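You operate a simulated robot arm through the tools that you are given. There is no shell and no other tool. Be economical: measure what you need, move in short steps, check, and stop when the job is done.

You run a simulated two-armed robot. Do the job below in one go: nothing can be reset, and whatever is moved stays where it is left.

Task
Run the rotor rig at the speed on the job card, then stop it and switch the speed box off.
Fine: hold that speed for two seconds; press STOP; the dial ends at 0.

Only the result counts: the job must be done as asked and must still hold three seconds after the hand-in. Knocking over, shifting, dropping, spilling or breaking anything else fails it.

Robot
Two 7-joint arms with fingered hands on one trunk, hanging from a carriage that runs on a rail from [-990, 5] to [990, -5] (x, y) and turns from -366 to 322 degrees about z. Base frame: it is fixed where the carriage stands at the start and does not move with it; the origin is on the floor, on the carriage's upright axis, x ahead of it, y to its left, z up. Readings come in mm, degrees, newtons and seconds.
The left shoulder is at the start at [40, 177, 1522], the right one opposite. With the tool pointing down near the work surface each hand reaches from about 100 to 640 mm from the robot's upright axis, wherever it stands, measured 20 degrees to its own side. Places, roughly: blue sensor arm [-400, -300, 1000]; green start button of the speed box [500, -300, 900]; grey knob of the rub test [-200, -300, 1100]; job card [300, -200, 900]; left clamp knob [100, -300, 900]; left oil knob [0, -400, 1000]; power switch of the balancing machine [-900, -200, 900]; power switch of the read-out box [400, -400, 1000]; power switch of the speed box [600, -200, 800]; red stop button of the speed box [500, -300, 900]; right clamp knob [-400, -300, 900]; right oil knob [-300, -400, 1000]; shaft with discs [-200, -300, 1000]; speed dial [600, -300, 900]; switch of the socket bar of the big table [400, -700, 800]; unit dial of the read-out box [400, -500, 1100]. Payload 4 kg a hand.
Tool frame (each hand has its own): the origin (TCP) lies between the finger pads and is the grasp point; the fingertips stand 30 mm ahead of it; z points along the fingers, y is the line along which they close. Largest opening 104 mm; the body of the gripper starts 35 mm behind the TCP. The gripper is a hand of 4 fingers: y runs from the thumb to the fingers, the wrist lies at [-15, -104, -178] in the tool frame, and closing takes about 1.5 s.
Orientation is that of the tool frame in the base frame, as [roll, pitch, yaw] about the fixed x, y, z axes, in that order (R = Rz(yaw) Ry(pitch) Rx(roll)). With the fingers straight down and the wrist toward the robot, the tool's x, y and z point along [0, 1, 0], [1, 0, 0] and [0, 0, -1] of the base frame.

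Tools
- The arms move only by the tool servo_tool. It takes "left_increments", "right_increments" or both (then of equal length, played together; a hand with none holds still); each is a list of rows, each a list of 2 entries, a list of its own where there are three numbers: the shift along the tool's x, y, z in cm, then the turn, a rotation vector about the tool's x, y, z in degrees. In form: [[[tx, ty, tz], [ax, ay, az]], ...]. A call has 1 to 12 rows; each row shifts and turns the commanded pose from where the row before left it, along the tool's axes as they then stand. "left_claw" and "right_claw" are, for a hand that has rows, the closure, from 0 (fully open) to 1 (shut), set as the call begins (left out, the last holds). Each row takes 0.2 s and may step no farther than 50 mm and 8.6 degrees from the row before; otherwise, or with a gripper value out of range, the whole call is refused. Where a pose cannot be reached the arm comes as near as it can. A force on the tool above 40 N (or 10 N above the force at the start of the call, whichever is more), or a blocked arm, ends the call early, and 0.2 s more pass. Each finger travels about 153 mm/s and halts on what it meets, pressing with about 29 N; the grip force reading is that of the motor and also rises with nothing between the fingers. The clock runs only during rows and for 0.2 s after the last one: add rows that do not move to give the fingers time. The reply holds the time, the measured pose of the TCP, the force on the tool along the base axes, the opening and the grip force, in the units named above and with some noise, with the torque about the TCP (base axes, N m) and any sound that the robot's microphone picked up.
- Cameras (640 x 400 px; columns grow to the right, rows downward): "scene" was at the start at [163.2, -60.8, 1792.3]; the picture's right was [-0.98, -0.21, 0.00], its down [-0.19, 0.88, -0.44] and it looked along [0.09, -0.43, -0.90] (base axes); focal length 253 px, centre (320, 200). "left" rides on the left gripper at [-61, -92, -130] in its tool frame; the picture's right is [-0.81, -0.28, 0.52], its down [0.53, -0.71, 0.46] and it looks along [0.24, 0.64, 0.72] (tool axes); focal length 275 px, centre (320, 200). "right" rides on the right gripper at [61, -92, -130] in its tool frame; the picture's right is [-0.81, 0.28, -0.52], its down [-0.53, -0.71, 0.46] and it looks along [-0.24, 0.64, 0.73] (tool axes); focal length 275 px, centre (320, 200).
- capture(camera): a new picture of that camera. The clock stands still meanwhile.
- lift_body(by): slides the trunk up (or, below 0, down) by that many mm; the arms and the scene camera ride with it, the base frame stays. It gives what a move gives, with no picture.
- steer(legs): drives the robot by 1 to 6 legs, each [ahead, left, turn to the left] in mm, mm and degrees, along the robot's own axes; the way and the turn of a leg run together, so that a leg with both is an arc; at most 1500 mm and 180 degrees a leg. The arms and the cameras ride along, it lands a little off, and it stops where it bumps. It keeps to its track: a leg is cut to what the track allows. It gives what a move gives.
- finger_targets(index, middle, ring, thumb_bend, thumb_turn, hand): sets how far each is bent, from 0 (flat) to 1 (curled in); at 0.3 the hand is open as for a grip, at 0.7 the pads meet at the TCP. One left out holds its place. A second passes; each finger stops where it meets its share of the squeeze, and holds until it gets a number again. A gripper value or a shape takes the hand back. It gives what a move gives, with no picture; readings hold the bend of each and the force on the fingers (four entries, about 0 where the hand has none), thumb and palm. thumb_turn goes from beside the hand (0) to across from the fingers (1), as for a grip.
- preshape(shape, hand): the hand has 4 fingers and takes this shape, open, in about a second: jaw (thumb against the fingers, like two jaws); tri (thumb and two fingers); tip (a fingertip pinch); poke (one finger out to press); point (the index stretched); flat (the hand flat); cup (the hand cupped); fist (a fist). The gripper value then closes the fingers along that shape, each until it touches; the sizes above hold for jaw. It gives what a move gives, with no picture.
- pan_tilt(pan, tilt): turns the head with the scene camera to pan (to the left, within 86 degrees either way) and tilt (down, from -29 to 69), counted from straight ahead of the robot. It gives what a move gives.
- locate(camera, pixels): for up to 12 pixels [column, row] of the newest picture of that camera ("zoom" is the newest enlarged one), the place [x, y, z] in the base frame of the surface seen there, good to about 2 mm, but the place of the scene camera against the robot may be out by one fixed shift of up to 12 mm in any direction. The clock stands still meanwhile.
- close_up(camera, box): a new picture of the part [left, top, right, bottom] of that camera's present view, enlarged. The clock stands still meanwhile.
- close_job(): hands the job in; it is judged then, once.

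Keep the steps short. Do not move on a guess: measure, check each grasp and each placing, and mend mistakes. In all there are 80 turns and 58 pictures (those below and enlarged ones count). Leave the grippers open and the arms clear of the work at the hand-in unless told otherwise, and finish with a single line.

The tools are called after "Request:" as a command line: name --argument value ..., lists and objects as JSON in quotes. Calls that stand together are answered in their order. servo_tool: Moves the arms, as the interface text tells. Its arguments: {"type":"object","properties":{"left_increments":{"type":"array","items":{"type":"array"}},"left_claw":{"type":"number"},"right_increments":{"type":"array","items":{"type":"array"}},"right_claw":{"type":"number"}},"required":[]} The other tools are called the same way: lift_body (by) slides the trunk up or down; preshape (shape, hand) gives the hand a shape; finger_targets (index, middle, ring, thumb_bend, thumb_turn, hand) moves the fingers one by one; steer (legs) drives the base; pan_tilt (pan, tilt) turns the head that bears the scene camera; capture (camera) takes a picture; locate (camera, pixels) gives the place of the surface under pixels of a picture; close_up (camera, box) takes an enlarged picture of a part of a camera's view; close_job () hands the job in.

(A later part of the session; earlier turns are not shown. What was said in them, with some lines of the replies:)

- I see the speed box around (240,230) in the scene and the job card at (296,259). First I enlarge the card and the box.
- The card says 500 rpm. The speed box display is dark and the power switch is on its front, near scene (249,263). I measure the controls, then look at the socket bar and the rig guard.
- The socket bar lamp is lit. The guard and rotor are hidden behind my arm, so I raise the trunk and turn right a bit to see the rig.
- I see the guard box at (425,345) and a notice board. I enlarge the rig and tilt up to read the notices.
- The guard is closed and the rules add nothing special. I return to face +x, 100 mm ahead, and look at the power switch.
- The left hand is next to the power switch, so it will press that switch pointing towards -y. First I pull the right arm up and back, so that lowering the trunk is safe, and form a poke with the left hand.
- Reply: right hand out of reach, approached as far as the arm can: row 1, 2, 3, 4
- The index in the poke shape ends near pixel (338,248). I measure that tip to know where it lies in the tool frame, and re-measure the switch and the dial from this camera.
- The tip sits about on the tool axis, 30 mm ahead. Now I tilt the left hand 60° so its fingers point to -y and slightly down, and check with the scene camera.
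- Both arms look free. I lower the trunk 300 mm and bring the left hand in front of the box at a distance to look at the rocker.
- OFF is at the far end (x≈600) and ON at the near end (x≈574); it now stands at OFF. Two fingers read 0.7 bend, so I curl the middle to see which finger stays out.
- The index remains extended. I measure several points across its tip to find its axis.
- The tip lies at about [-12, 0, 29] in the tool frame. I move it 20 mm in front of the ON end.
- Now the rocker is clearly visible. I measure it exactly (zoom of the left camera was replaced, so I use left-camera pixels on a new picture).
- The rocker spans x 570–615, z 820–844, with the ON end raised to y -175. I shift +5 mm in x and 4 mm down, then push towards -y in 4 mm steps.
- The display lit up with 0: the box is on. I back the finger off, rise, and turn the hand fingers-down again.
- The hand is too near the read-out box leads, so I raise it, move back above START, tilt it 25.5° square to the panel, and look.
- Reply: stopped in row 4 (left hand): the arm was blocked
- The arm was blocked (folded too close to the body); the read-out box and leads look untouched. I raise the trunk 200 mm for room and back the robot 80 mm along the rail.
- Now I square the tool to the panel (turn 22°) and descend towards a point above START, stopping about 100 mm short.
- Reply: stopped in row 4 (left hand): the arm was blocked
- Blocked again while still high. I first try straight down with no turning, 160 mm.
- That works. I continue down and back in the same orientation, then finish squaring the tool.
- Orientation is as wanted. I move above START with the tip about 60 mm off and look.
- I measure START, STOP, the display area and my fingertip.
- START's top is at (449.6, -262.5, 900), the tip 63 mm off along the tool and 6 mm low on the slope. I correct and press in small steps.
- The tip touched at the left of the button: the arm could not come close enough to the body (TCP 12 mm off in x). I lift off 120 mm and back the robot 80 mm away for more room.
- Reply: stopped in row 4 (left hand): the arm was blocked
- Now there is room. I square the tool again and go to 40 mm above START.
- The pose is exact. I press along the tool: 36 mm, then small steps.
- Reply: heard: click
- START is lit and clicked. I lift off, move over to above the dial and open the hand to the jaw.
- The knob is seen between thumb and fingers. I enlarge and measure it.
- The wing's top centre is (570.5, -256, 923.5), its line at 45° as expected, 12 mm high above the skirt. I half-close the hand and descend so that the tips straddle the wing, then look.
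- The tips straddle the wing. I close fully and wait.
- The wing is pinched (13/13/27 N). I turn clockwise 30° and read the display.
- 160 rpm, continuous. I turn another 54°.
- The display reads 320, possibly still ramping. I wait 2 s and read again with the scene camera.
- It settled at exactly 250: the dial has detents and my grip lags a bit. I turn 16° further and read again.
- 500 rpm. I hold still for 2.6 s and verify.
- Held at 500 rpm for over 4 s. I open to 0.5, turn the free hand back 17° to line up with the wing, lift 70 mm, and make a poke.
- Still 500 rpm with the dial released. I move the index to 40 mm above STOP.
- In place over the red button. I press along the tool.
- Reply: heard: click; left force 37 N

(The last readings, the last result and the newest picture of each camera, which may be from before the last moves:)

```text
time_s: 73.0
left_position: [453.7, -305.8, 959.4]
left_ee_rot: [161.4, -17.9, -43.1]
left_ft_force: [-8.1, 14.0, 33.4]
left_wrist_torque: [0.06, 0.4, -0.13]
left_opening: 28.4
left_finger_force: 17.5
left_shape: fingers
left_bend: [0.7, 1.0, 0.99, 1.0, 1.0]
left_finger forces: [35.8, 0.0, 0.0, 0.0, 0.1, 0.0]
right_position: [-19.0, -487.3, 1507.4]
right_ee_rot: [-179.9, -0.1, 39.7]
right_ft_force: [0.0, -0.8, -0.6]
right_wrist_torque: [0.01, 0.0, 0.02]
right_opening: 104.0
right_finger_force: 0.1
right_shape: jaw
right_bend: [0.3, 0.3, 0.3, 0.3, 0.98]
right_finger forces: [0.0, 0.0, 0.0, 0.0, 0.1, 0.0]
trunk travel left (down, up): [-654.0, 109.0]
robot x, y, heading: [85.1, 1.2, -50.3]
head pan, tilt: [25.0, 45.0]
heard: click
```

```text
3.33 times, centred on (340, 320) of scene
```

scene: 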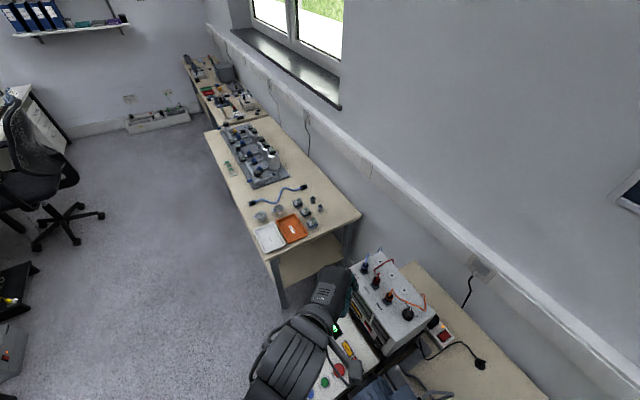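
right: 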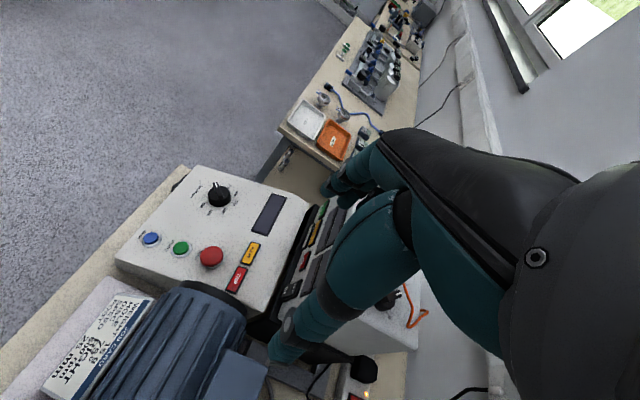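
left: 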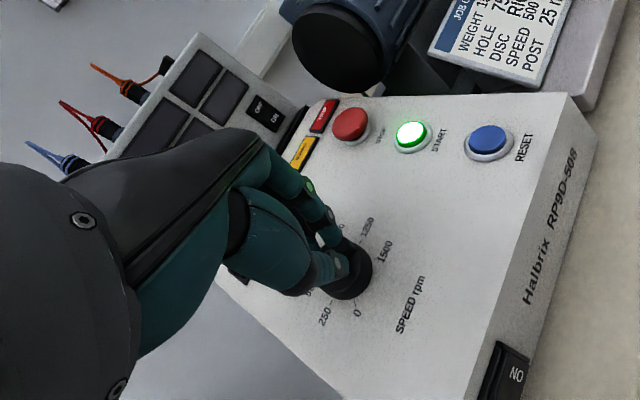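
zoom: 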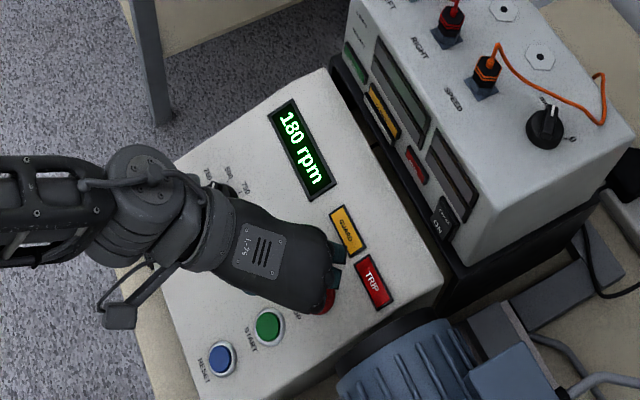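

Motor is coasting down and START is dark: STOP works. I lift, go back above the dial and form the tri hand.

Request:
servo_tool --left_increments '[[[0, 0, -2], [0, 0, 0]], [[0, 0, -2], [0, 0, 0]], [[0, 0, -2], [0, 0, 0]], [[1.35, -4.17, -0.08], [0, 0, 0]], [[1.35, -4.17, -0.08], [0, 0, 0]], [[1.35, -4.17, -0.08], [0, 0, 0]], [[0, 0, 0], [0, 0, 0]]]'

Request:
preshape --hand "left" --shape "tri"

Request:
close_up --camera "left" --box '[260, 180, 460, 340]'

```text
time_s: 74.6
left_position: [575.0, -225.4, 988.3]
left_ee_rot: [161.6, -17.9, -42.9]
left_ft_force: [0.0, 0.9, -0.3]
left_wrist_torque: [-0.01, 0.01, 0.0]
left_opening: 29.9
left_finger_force: 0.0
left_shape: fingers
left_bend: [0.7, 1.0, 0.99, 1.0, 1.0]
left_finger forces: [0.0, 0.0, 0.0, 0.1, 0.0, 0.0]
right_position: [-18.7, -487.4, 1506.5]
right_ee_rot: [-180.0, 0.1, 39.8]
right_ft_force: [0.9, -0.4, -0.1]
right_wrist_torque: [0.0, 0.01, -0.01]
right_opening: 103.7
right_finger_force: 0.1
right_shape: jaw
right_bend: [0.3, 0.3, 0.3, 0.3, 0.98]
right_finger forces: [0.0, 0.0, 0.1, 0.0, 0.0, 0.1]
trunk travel left (down, up): [-654.0, 109.0]
robot x, y, heading: [92.0, -2.8, -50.1]
head pan, tilt: [25.0, 45.0]
```

```text
time_s: 75.5
left_position: [574.0, -226.2, 989.1]
left_ee_rot: [161.8, -18.0, -43.0]
left_ft_force: [-0.3, -0.5, -0.3]
left_wrist_torque: [0.02, -0.02, 0.01]
left_opening: 104.0
left_finger_force: 0.0
left_shape: tri
left_bend: [0.3, 0.3, 0.99, 0.3, 0.98]
left_finger forces: [0.1, 0.1, 0.0, 0.0, 0.1, 0.0]
right_position: [-19.4, -487.7, 1505.6]
right_ee_rot: [-179.9, 0.0, 39.8]
right_ft_force: [0.5, 0.3, 0.1]
right_wrist_torque: [-0.01, 0.01, 0.0]
right_opening: 103.9
right_finger_force: 0.1
right_shape: jaw
right_bend: [0.3, 0.3, 0.3, 0.3, 0.98]
right_finger forces: [0.0, 0.1, 0.0, 0.0, 0.0, 0.0]
trunk travel left (down, up): [-654.0, 109.0]
robot x, y, heading: [87.1, -2.2, -50.3]
head pan, tilt: [25.0, 45.0]
```

```text
2.50 times, centred on (360, 260) of left
```

zoom: 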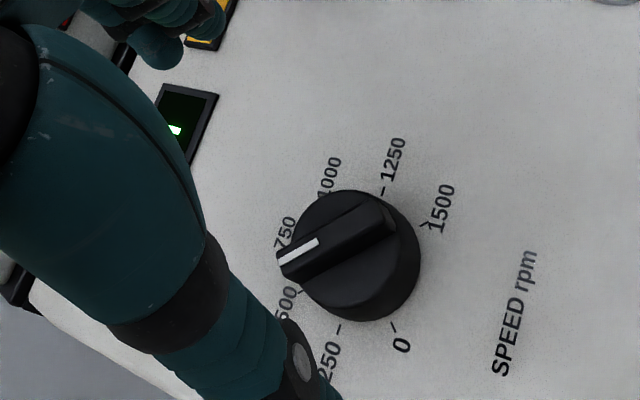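

The wing lies across the closing line as before. I descend 51 mm half-closed, then close.

Request:
servo_tool --left_increments '[[[-0.13, 0.12, 0.5], [0, 0, 0]], [[-0.13, 0.12, 1.6], [0, 0, 0]], [[0, 0, 1.6], [0, 0, 0]], [[0, 0, 1.43], [0, 0, 0]], [[0, 0, 0], [0, 0, 0]]]' --left_claw 0.5

Request:
servo_tool --left_increments '[[[0, 0, 0], [0, 0, 0]], [[0, 0, 0], [0, 0, 0]], [[0, 0, 0], [0, 0, 0]], [[0, 0, 0], [0, 0, 0]], [[0, 0, 0], [0, 0, 0]], [[0, 0, 0], [0, 0, 0]]]' --left_claw 1.0

Request:
close_up --camera "left" --box '[260, 150, 500, 340]'

```text
time_s: 76.7
left_position: [572.4, -250.3, 942.4]
left_ee_rot: [161.7, -17.9, -43.0]
left_ft_force: [0.0, 0.1, 0.3]
left_wrist_torque: [0.01, -0.01, -0.01]
left_opening: 52.6
left_finger_force: 0.0
left_shape: tri
left_bend: [0.74, 0.44, 0.99, 0.69, 1.0]
left_finger forces: [0.0, 0.1, 0.0, 0.1, 0.0, 0.0]
right_position: [-19.5, -488.3, 1506.0]
right_ee_rot: [180.0, 0.1, 39.8]
right_ft_force: [0.1, -0.4, -0.5]
right_wrist_torque: [0.01, 0.02, 0.0]
right_opening: 103.7
right_finger_force: 0.1
right_shape: jaw
right_bend: [0.3, 0.3, 0.3, 0.3, 0.98]
right_finger forces: [0.0, 0.0, 0.0, 0.0, 0.0, 0.0]
trunk travel left (down, up): [-654.0, 109.0]
robot x, y, heading: [88.4, -0.8, -50.4]
head pan, tilt: [25.0, 45.0]
```

```text
time_s: 78.1
left_position: [571.1, -250.2, 942.6]
left_ee_rot: [161.8, -18.0, -43.0]
left_ft_force: [0.5, -1.3, -3.8]
left_wrist_torque: [-0.01, 0.03, 0.0]
left_opening: 4.1
left_finger_force: 28.9
left_shape: tri
left_bend: [0.7, 0.7, 1.0, 0.74, 1.0]
left_finger forces: [13.2, 12.1, 0.0, 0.1, 26.1, 0.1]
right_position: [-19.4, -489.0, 1506.7]
right_ee_rot: [179.9, 0.0, 39.8]
right_ft_force: [0.1, -0.2, 0.3]
right_wrist_torque: [-0.02, -0.03, -0.02]
right_opening: 103.9
right_finger_force: 0.1
right_shape: jaw
right_bend: [0.3, 0.3, 0.3, 0.3, 0.98]
right_finger forces: [0.0, 0.0, 0.1, 0.0, 0.0, 0.0]
trunk travel left (down, up): [-654.0, 109.0]
robot x, y, heading: [86.3, -1.4, -50.3]
head pan, tilt: [25.0, 45.0]
```

```text
2.11 times, centred on (380, 245) of left
```

zoom: 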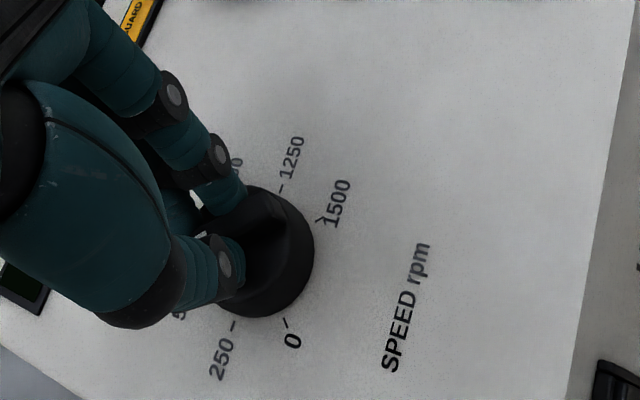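

Gripped. I turn anticlockwise 96° towards 0.

Request:
servo_tool --left_increments '[[[0, 0, 0], [0, 0, -8]], [[0, 0, 0], [0, 0, -8]], [[0, 0, 0], [0, 0, -8]], [[0, 0, 0], [0, 0, -8]], [[0, 0, 0], [0, 0, -8]], [[0, 0, 0], [0, 0, -8]], [[0, 0, 0], [0, 0, -8]], [[0, 0, 0], [0, 0, -8]], [[0, 0, 0], [0, 0, -8]], [[0, 0, 0], [0, 0, -8]], [[0, 0, 0], [0, 0, -8]], [[0, 0, 0], [0, 0, -8]]]'

Request:
servo_tool --left_increments '[[[0, 0, 0], [0, 0, -7]], [[0, 0, 0], [0, 0, -7]], [[0, 0, 0], [0, 0, 0]], [[0, 0, 0], [0, 0, 0]]]'

Request:
close_up --camera "left" --box '[260, 150, 500, 340]'

```text
time_s: 80.7
left_position: [574.1, -250.3, 946.8]
left_ee_rot: [162.6, 19.4, 47.2]
left_ft_force: [0.6, 4.0, 17.4]
left_wrist_torque: [0.09, -0.07, 0.0]
left_opening: 2.3
left_finger_force: 28.9
left_shape: tri
left_bend: [0.7, 0.7, 1.0, 0.78, 1.0]
left_finger forces: [9.4, 18.7, 0.0, 0.0, 36.8, 0.0]
right_position: [-17.0, -487.6, 1505.5]
right_ee_rot: [-180.0, -0.1, 39.9]
right_ft_force: [-0.2, -0.4, 0.3]
right_wrist_torque: [-0.01, 0.04, -0.01]
right_opening: 104.1
right_finger_force: 0.1
right_shape: jaw
right_bend: [0.3, 0.3, 0.3, 0.3, 0.98]
right_finger forces: [0.1, 0.1, 0.1, 0.0, 0.0, 0.1]
trunk travel left (down, up): [-654.0, 109.0]
robot x, y, heading: [90.0, 1.8, -50.5]
head pan, tilt: [25.0, 45.0]
```

```text
time_s: 81.7
left_position: [576.1, -250.9, 946.1]
left_ee_rot: [167.8, 22.9, 61.6]
left_ft_force: [5.1, 2.1, 25.5]
left_wrist_torque: [-0.01, -0.06, 0.03]
left_opening: 2.3
left_finger_force: 29.0
left_shape: tri
left_bend: [0.7, 0.7, 1.0, 0.78, 1.0]
left_finger forces: [17.9, 20.0, 0.0, 0.0, 35.0, 0.0]
right_position: [-17.9, -487.8, 1506.8]
right_ee_rot: [179.9, 0.0, 39.8]
right_ft_force: [0.0, 0.3, -0.9]
right_wrist_torque: [-0.01, 0.0, -0.01]
right_opening: 103.8
right_finger_force: 0.0
right_shape: jaw
right_bend: [0.3, 0.3, 0.3, 0.3, 0.98]
right_finger forces: [0.0, 0.0, 0.1, 0.0, 0.1, 0.0]
trunk travel left (down, up): [-654.0, 109.0]
robot x, y, heading: [86.3, -0.9, -50.5]
head pan, tilt: [25.0, 45.0]
```

```text
2.11 times, centred on (380, 245) of left
```

zoom: 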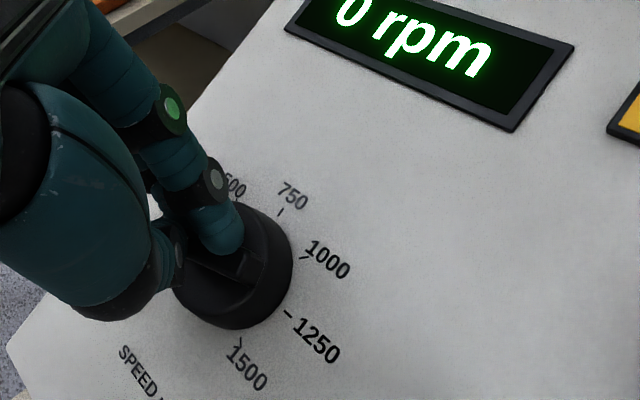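

The pinch seems to have ridden up. I open, lift 50 mm and check where the pointer stands.

Request:
servo_tool --left_increments '[[[0, 0, 0], [0, 0, 0]], [[0, 0, 0], [0, 0, 0]], [[0, 0, 0], [0, 0, 0]], [[0, 0, 0], [0, 0, 0]], [[0, 0, -1.5], [0, 0, 0]], [[0, 0, -1.5], [0, 0, 7]], [[0, 0, -1.5], [0, 0, 7]], [[0, 0, 0], [0, 0, 0]]]' --left_claw 0.3

Request:
close_up --camera "left" --box '[280, 180, 480, 340]'

```text
time_s: 83.5
left_position: [571.9, -229.2, 982.0]
left_ee_rot: [162.9, 19.1, 47.2]
left_ft_force: [-0.1, 0.7, 0.2]
left_wrist_torque: [-0.03, -0.01, -0.03]
left_opening: 72.9
left_finger_force: 0.0
left_shape: tri
left_bend: [0.27, 0.37, 0.99, 0.58, 0.99]
left_finger forces: [0.1, 0.0, 0.1, 0.0, 0.0, 0.0]
right_position: [-20.5, -487.2, 1505.4]
right_ee_rot: [179.9, 0.0, 39.8]
right_ft_force: [0.1, -0.9, -0.5]
right_wrist_torque: [-0.02, -0.03, 0.0]
right_opening: 103.8
right_finger_force: 0.0
right_shape: jaw
right_bend: [0.3, 0.3, 0.3, 0.3, 0.98]
right_finger forces: [0.0, 0.0, 0.0, 0.0, 0.0, 0.1]
trunk travel left (down, up): [-654.0, 109.0]
robot x, y, heading: [92.8, 1.4, -50.2]
head pan, tilt: [25.0, 45.0]
```

```text
2.50 times, centred on (380, 260) of left
```

zoom: 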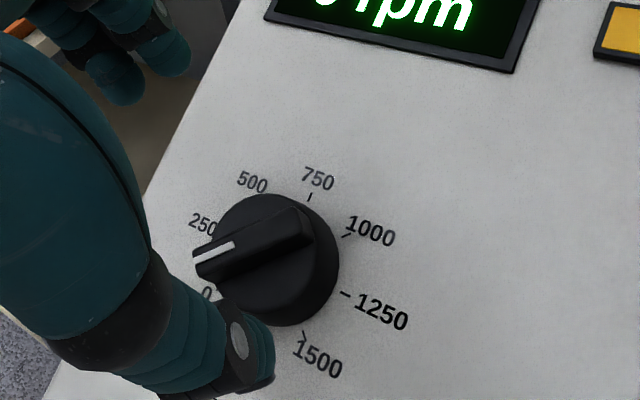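

The pointer looks as at the start. I verify by measuring the wing's line.

Request:
locate --camera "zoom" --pixels '[[202, 260], [232, 245], [255, 236], [280, 224], [300, 213]]'

```text
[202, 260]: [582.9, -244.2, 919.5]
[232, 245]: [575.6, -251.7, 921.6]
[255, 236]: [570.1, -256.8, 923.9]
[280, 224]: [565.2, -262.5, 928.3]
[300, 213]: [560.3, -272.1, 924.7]
```

The line is identical to the start position: the dial is at 0 and the rotor at 0 rpm. Now the power switch: I lift the hand, form the poke and return to the first stance.

Request:
servo_tool --left_increments '[[[-1.3, 1.1, -3.6], [0, 0, 0]], [[-1.3, 1.1, -3.6], [0, 0, 0]], [[-1.3, 1.1, -3.6], [0, 0, 0]]]'

Request:
preshape --hand "left" --shape "poke"

Request:
finger_targets --hand "left" --middle 1.0

Request:
steer --legs '[[0, 0, 40]]'

```text
time_s: 84.3
left_position: [569.8, -228.3, 1103.8]
left_ee_rot: [163.2, 19.2, 47.3]
left_ft_force: [-0.7, -0.6, -0.3]
left_wrist_torque: [0.03, 0.0, 0.0]
left_opening: 72.8
left_finger_force: 0.0
left_shape: tri
left_bend: [0.27, 0.37, 0.99, 0.58, 0.99]
left_finger forces: [0.1, 0.0, 0.0, 0.1, 0.1, 0.1]
right_position: [-18.3, -487.5, 1506.0]
right_ee_rot: [-180.0, 0.0, 39.7]
right_ft_force: [0.3, -0.3, -0.1]
right_wrist_torque: [0.01, 0.03, 0.0]
right_opening: 103.9
right_finger_force: 0.1
right_shape: jaw
right_bend: [0.3, 0.3, 0.3, 0.3, 0.98]
right_finger forces: [0.0, 0.0, 0.0, 0.1, 0.0, 0.0]
trunk travel left (down, up): [-654.0, 109.0]
robot x, y, heading: [90.9, -3.1, -50.2]
head pan, tilt: [25.0, 45.0]
```

```text
time_s: 85.2
left_position: [571.5, -227.8, 1103.7]
left_ee_rot: [162.9, 19.1, 47.2]
left_ft_force: [0.7, 0.5, -0.7]
left_wrist_torque: [0.0, 0.0, 0.02]
left_opening: 0.0
left_finger_force: 0.1
left_shape: poke
left_bend: [0.7, 0.7, 0.99, 1.0, 1.0]
left_finger forces: [0.1, 0.1, 0.0, 0.0, 0.0, 0.0]
right_position: [-18.7, -487.0, 1505.7]
right_ee_rot: [-179.9, 0.0, 39.7]
right_ft_force: [0.3, -0.9, -0.7]
right_wrist_torque: [0.0, -0.02, 0.01]
right_opening: 103.8
right_finger_force: 0.2
right_shape: jaw
right_bend: [0.3, 0.3, 0.3, 0.3, 0.98]
right_finger forces: [0.1, 0.0, 0.0, 0.1, 0.0, 0.0]
trunk travel left (down, up): [-654.0, 109.0]
robot x, y, heading: [85.9, -0.2, -50.2]
head pan, tilt: [25.0, 45.0]
```

```text
time_s: 86.2
left_position: [571.8, -229.6, 1104.1]
left_ee_rot: [162.9, 19.1, 47.2]
left_ft_force: [0.1, 1.0, -0.5]
left_wrist_torque: [0.04, 0.01, -0.01]
left_opening: 29.9
left_finger_force: 0.2
left_shape: fingers
left_bend: [0.7, 1.0, 0.99, 1.0, 1.0]
left_finger forces: [0.0, 0.1, 0.0, 0.0, 0.0, 0.1]
right_position: [-19.2, -486.8, 1507.0]
right_ee_rot: [180.0, 0.1, 39.8]
right_ft_force: [-0.9, 0.3, 0.4]
right_wrist_torque: [-0.01, -0.02, 0.0]
right_opening: 103.8
right_finger_force: 0.1
right_shape: jaw
right_bend: [0.3, 0.3, 0.3, 0.3, 0.98]
right_finger forces: [0.0, 0.0, 0.0, 0.0, 0.0, 0.1]
trunk travel left (down, up): [-654.0, 109.0]
robot x, y, heading: [89.1, -0.7, -50.6]
head pan, tilt: [25.0, 45.0]
```

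```text
time_s: 88.4
left_position: [606.3, 128.5, 1104.1]
left_ee_rot: [162.9, 19.3, 86.4]
left_ft_force: [-0.1, -0.3, 0.2]
left_wrist_torque: [-0.01, 0.0, 0.02]
left_opening: 29.9
left_finger_force: 0.0
left_shape: fingers
left_bend: [0.7, 1.0, 0.99, 1.0, 1.0]
left_finger forces: [0.0, 0.0, 0.1, 0.0, 0.0, 0.0]
right_position: [313.8, -444.1, 1506.4]
right_ee_rot: [180.0, 0.0, 79.1]
right_ft_force: [0.4, 0.1, 0.3]
right_wrist_torque: [-0.02, 0.0, 0.02]
right_opening: 104.0
right_finger_force: 0.1
right_shape: jaw
right_bend: [0.3, 0.3, 0.3, 0.3, 0.98]
right_finger forces: [0.0, 0.1, 0.1, 0.0, 0.0, 0.0]
trunk travel left (down, up): [-654.0, 109.0]
robot x, y, heading: [87.3, -0.6, -10.9]
head pan, tilt: [25.0, 45.0]
```

I lower the trunk 200 mm as before and turn the hand to point at the front of the box.

Request:
lift_body --by -200

Request:
servo_tool --left_increments '[[[0, 0, 0], [2.81, -7.88, -1.76]], [[0, 0, 0], [2.81, -7.88, -1.76]], [[0, 0, 0], [2.81, -7.88, -1.76]], [[0, 0, 0], [2.81, -7.88, -1.76]], [[0, 0, 0], [2.81, -7.88, -1.76]], [[0, 0, 0], [0, 0, 0]]]'

```text
time_s: 90.6
left_position: [605.3, 129.7, 904.2]
left_ee_rot: [162.9, 19.1, 86.6]
left_ft_force: [-0.2, -0.4, -0.1]
left_wrist_torque: [0.01, 0.02, -0.01]
left_opening: 29.9
left_finger_force: 0.0
left_shape: fingers
left_bend: [0.7, 1.0, 0.99, 1.0, 1.0]
left_finger forces: [0.0, 0.0, 0.0, 0.0, 0.0, 0.1]
right_position: [313.4, -444.9, 1306.1]
right_ee_rot: [180.0, 0.0, 79.1]
right_ft_force: [-0.1, -0.2, -0.5]
right_wrist_torque: [-0.02, 0.0, -0.01]
right_opening: 104.1
right_finger_force: 0.1
right_shape: jaw
right_bend: [0.3, 0.3, 0.3, 0.3, 0.98]
right_finger forces: [0.0, 0.1, 0.1, 0.1, 0.0, 0.1]
trunk travel left (down, up): [-454.0, 309.0]
robot x, y, heading: [92.7, -2.3, -10.8]
head pan, tilt: [25.0, 45.0]
```

```text
time_s: 92.0
left_position: [605.9, 128.3, 903.7]
left_ee_rot: [-180.0, 59.4, 90.2]
left_ft_force: [0.3, -0.6, 0.0]
left_wrist_torque: [-0.05, -0.01, -0.01]
left_opening: 30.0
left_finger_force: 0.1
left_shape: fingers
left_bend: [0.7, 1.0, 0.99, 1.0, 1.0]
left_finger forces: [0.1, 0.0, 0.0, 0.0, 0.0, 0.0]
right_position: [314.1, -444.8, 1306.1]
right_ee_rot: [179.9, 0.0, 79.0]
right_ft_force: [0.5, -0.5, 0.0]
right_wrist_torque: [0.01, -0.01, -0.01]
right_opening: 103.6
right_finger_force: 0.0
right_shape: jaw
right_bend: [0.3, 0.3, 0.3, 0.3, 0.98]
right_finger forces: [0.0, 0.1, 0.0, 0.0, 0.1, 0.0]
trunk travel left (down, up): [-454.0, 309.0]
robot x, y, heading: [83.5, -3.1, -11.1]
head pan, tilt: [25.0, 45.0]
```

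The orientation is as for the first press. I bring the tip to about 25 mm in front of the OFF end and look.

Request:
servo_tool --left_increments '[[[-1.11, 0, 4.15], [0, 0, 0]], [[-1.11, 0, 4.15], [0, 0, 0]], [[-1.11, 0, 4.15], [0, 0, 0]], [[-1.11, 0, 4.15], [0, 0, 0]], [[-1.11, 0, 4.15], [0, 0, 0]], [[-1.11, 0, 4.15], [0, 0, 0]], [[0, 0, 0], [0, 0, 0]]]'

Request:
close_up --camera "left" --box '[240, 90, 560, 310]'

```text
time_s: 93.6
left_position: [606.7, -121.5, 834.1]
left_ee_rot: [180.0, 59.3, 90.1]
left_ft_force: [-0.8, 0.3, 0.1]
left_wrist_torque: [0.0, 0.03, -0.03]
left_opening: 29.9
left_finger_force: 0.1
left_shape: fingers
left_bend: [0.7, 1.0, 0.99, 1.0, 1.0]
left_finger forces: [0.1, 0.0, 0.0, 0.0, 0.1, 0.1]
right_position: [313.6, -444.9, 1306.4]
right_ee_rot: [179.9, 0.1, 79.1]
right_ft_force: [-0.3, 0.0, 0.9]
right_wrist_torque: [0.02, -0.01, -0.02]
right_opening: 104.0
right_finger_force: 0.0
right_shape: jaw
right_bend: [0.3, 0.3, 0.3, 0.3, 0.98]
right_finger forces: [0.0, 0.0, 0.0, 0.1, 0.1, 0.0]
trunk travel left (down, up): [-454.0, 309.0]
robot x, y, heading: [86.7, -1.7, -11.0]
head pan, tilt: [25.0, 45.0]
```

```text
1.82 times, centred on (400, 200) of left
```

zoom: 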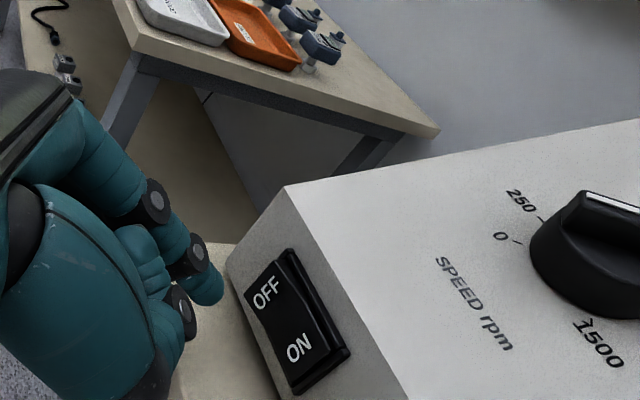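

OFF lies straight ahead. I push towards -y in 4 mm steps.

Request:
servo_tool --left_increments '[[[-0.2, 0, 0.346], [0, 0, 0]], [[-0.2, 0, 0.346], [0, 0, 0]], [[-0.2, 0, 0.346], [0, 0, 0]], [[-0.2, 0, 0.346], [0, 0, 0]], [[-0.2, 0, 0.346], [0, 0, 0]], [[-0.2, 0, 0.346], [0, 0, 0]], [[-0.15, 0, 0.26], [0, 0, 0]]]'

Request:
close_up --camera "scene" --box '[270, 240, 470, 390]'

```text
time_s: 95.2
left_position: [607.3, -144.7, 834.8]
left_ee_rot: [179.9, 59.2, 90.1]
left_ft_force: [1.8, 6.1, 1.5]
left_wrist_torque: [-0.01, 0.01, 0.09]
left_opening: 29.2
left_finger_force: 2.8
left_shape: fingers
left_bend: [0.7, 1.0, 0.99, 1.0, 1.0]
left_finger forces: [5.8, 0.0, 0.0, 0.0, 0.0, 0.0]
right_position: [314.3, -445.2, 1306.2]
right_ee_rot: [179.9, -0.1, 79.1]
right_ft_force: [-0.4, 0.6, 0.7]
right_wrist_torque: [0.0, -0.02, -0.03]
right_opening: 104.0
right_finger_force: 0.0
right_shape: jaw
right_bend: [0.3, 0.3, 0.3, 0.3, 0.98]
right_finger forces: [0.0, 0.0, 0.0, 0.1, 0.0, 0.0]
trunk travel left (down, up): [-454.0, 309.0]
robot x, y, heading: [84.4, 1.0, -11.0]
head pan, tilt: [25.0, 45.0]
```

```text
2.67 times, centred on (370, 315) of scene
```

zoom: 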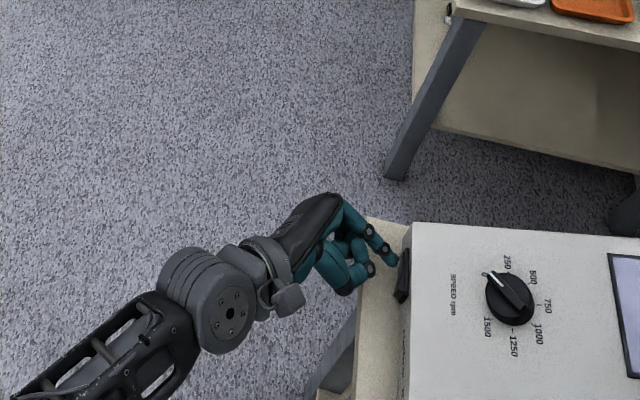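

The display edge looks dark already; I push 4 mm more to be sure, then withdraw 80 mm.

Request:
servo_tool --left_increments '[[[-0.15, 0, 0.26], [0, 0, 0]], [[-0.05, 0, 0.087], [0, 0, 0]], [[0, 0, 0], [0, 0, 0]], [[2, 0, -3.46], [0, 0, 0]], [[2, 0, -3.46], [0, 0, 0]], [[2, 0, -3.46], [0, 0, 0]]]'

Request:
pan_tilt --pan -15 --tilt 55

Request:
capture --camera "scene"

```text
time_s: 96.6
left_position: [606.0, -27.1, 836.2]
left_ee_rot: [-179.9, 59.2, 90.0]
left_ft_force: [0.4, -0.3, -0.3]
left_wrist_torque: [0.04, -0.02, 0.01]
left_opening: 29.4
left_finger_force: 0.1
left_shape: fingers
left_bend: [0.7, 1.0, 0.99, 1.0, 1.0]
left_finger forces: [0.2, 0.1, 0.0, 0.0, 0.0, 0.1]
right_position: [314.1, -444.6, 1305.7]
right_ee_rot: [180.0, -0.1, 79.1]
right_ft_force: [-0.2, -0.3, -0.4]
right_wrist_torque: [0.0, 0.01, -0.01]
right_opening: 104.0
right_finger_force: 0.0
right_shape: jaw
right_bend: [0.3, 0.3, 0.3, 0.3, 0.98]
right_finger forces: [0.0, 0.0, 0.1, 0.1, 0.0, 0.0]
trunk travel left (down, up): [-454.0, 309.0]
robot x, y, heading: [90.2, 0.6, -11.0]
head pan, tilt: [25.0, 45.0]
```

```text
time_s: 97.7
left_position: [607.6, -28.5, 835.9]
left_ee_rot: [179.9, 59.3, 90.0]
left_ft_force: [0.1, -0.6, -0.1]
left_wrist_torque: [-0.02, -0.03, -0.01]
left_opening: 29.7
left_finger_force: 0.1
left_shape: fingers
left_bend: [0.7, 1.0, 0.99, 1.0, 1.0]
left_finger forces: [0.0, 0.0, 0.1, 0.0, 0.0, 0.1]
right_position: [314.7, -444.4, 1306.7]
right_ee_rot: [179.9, 0.0, 79.0]
right_ft_force: [0.2, -0.6, 0.4]
right_wrist_torque: [0.04, -0.01, 0.01]
right_opening: 103.8
right_finger_force: 0.1
right_shape: jaw
right_bend: [0.3, 0.3, 0.3, 0.3, 0.98]
right_finger forces: [0.0, 0.0, 0.0, 0.1, 0.1, 0.0]
trunk travel left (down, up): [-454.0, 309.0]
robot x, y, heading: [86.8, -0.8, -11.0]
head pan, tilt: [-15.0, 55.0]
```

```text
2 pictures are left
```

scene: 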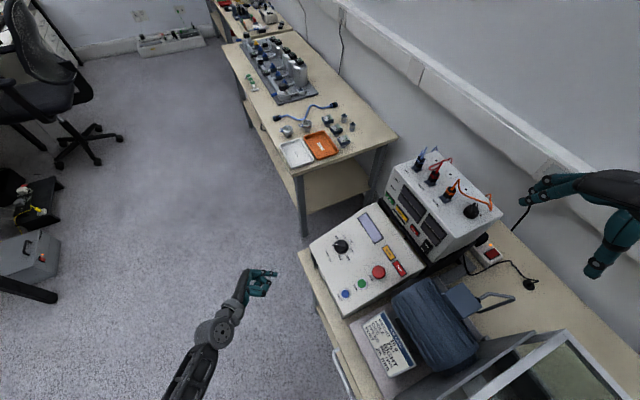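

The display is dark and the dial stands at 0. I open the left hand, enlarge the panel for a last check.

Request:
preshape --hand "left" --shape "jaw"

Request:
close_up --camera "scene" --box '[300, 200, 440, 310]'

```text
time_s: 98.6
left_position: [607.2, -28.5, 835.7]
left_ee_rot: [-179.9, 59.3, 90.1]
left_ft_force: [-0.1, -0.1, 0.0]
left_wrist_torque: [0.03, 0.01, 0.04]
left_opening: 104.1
left_finger_force: 0.1
left_shape: jaw
left_bend: [0.3, 0.3, 0.3, 0.3, 0.98]
left_finger forces: [0.0, 0.0, 0.0, 0.0, 0.1, 0.0]
right_position: [314.4, -445.5, 1306.3]
right_ee_rot: [-180.0, 0.0, 79.1]
right_ft_force: [0.3, 0.5, -0.9]
right_wrist_torque: [0.01, 0.0, 0.01]
right_opening: 103.7
right_finger_force: 0.1
right_shape: jaw
right_bend: [0.3, 0.3, 0.3, 0.3, 0.98]
right_finger forces: [0.1, 0.0, 0.0, 0.0, 0.1, 0.1]
trunk travel left (down, up): [-454.0, 309.0]
robot x, y, heading: [87.4, -0.9, -11.0]
head pan, tilt: [-15.0, 55.0]
```

```text
3.64 times, centred on (370, 255) of scene
```

zoom: 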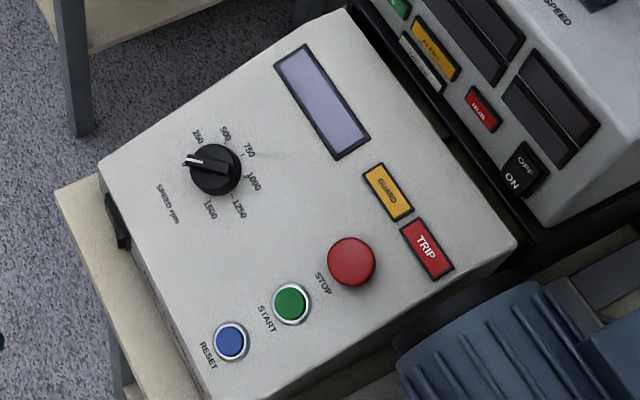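

The box is off, the dial stands at 0, and the hands are open and clear. I hand the job in.

Request:
close_job

```text
The job is handed in.
```

The rotor ran at the card's 500 rpm for more than two seconds, STOP was pressed, the dial is back at 0, and the speed box is switched off.
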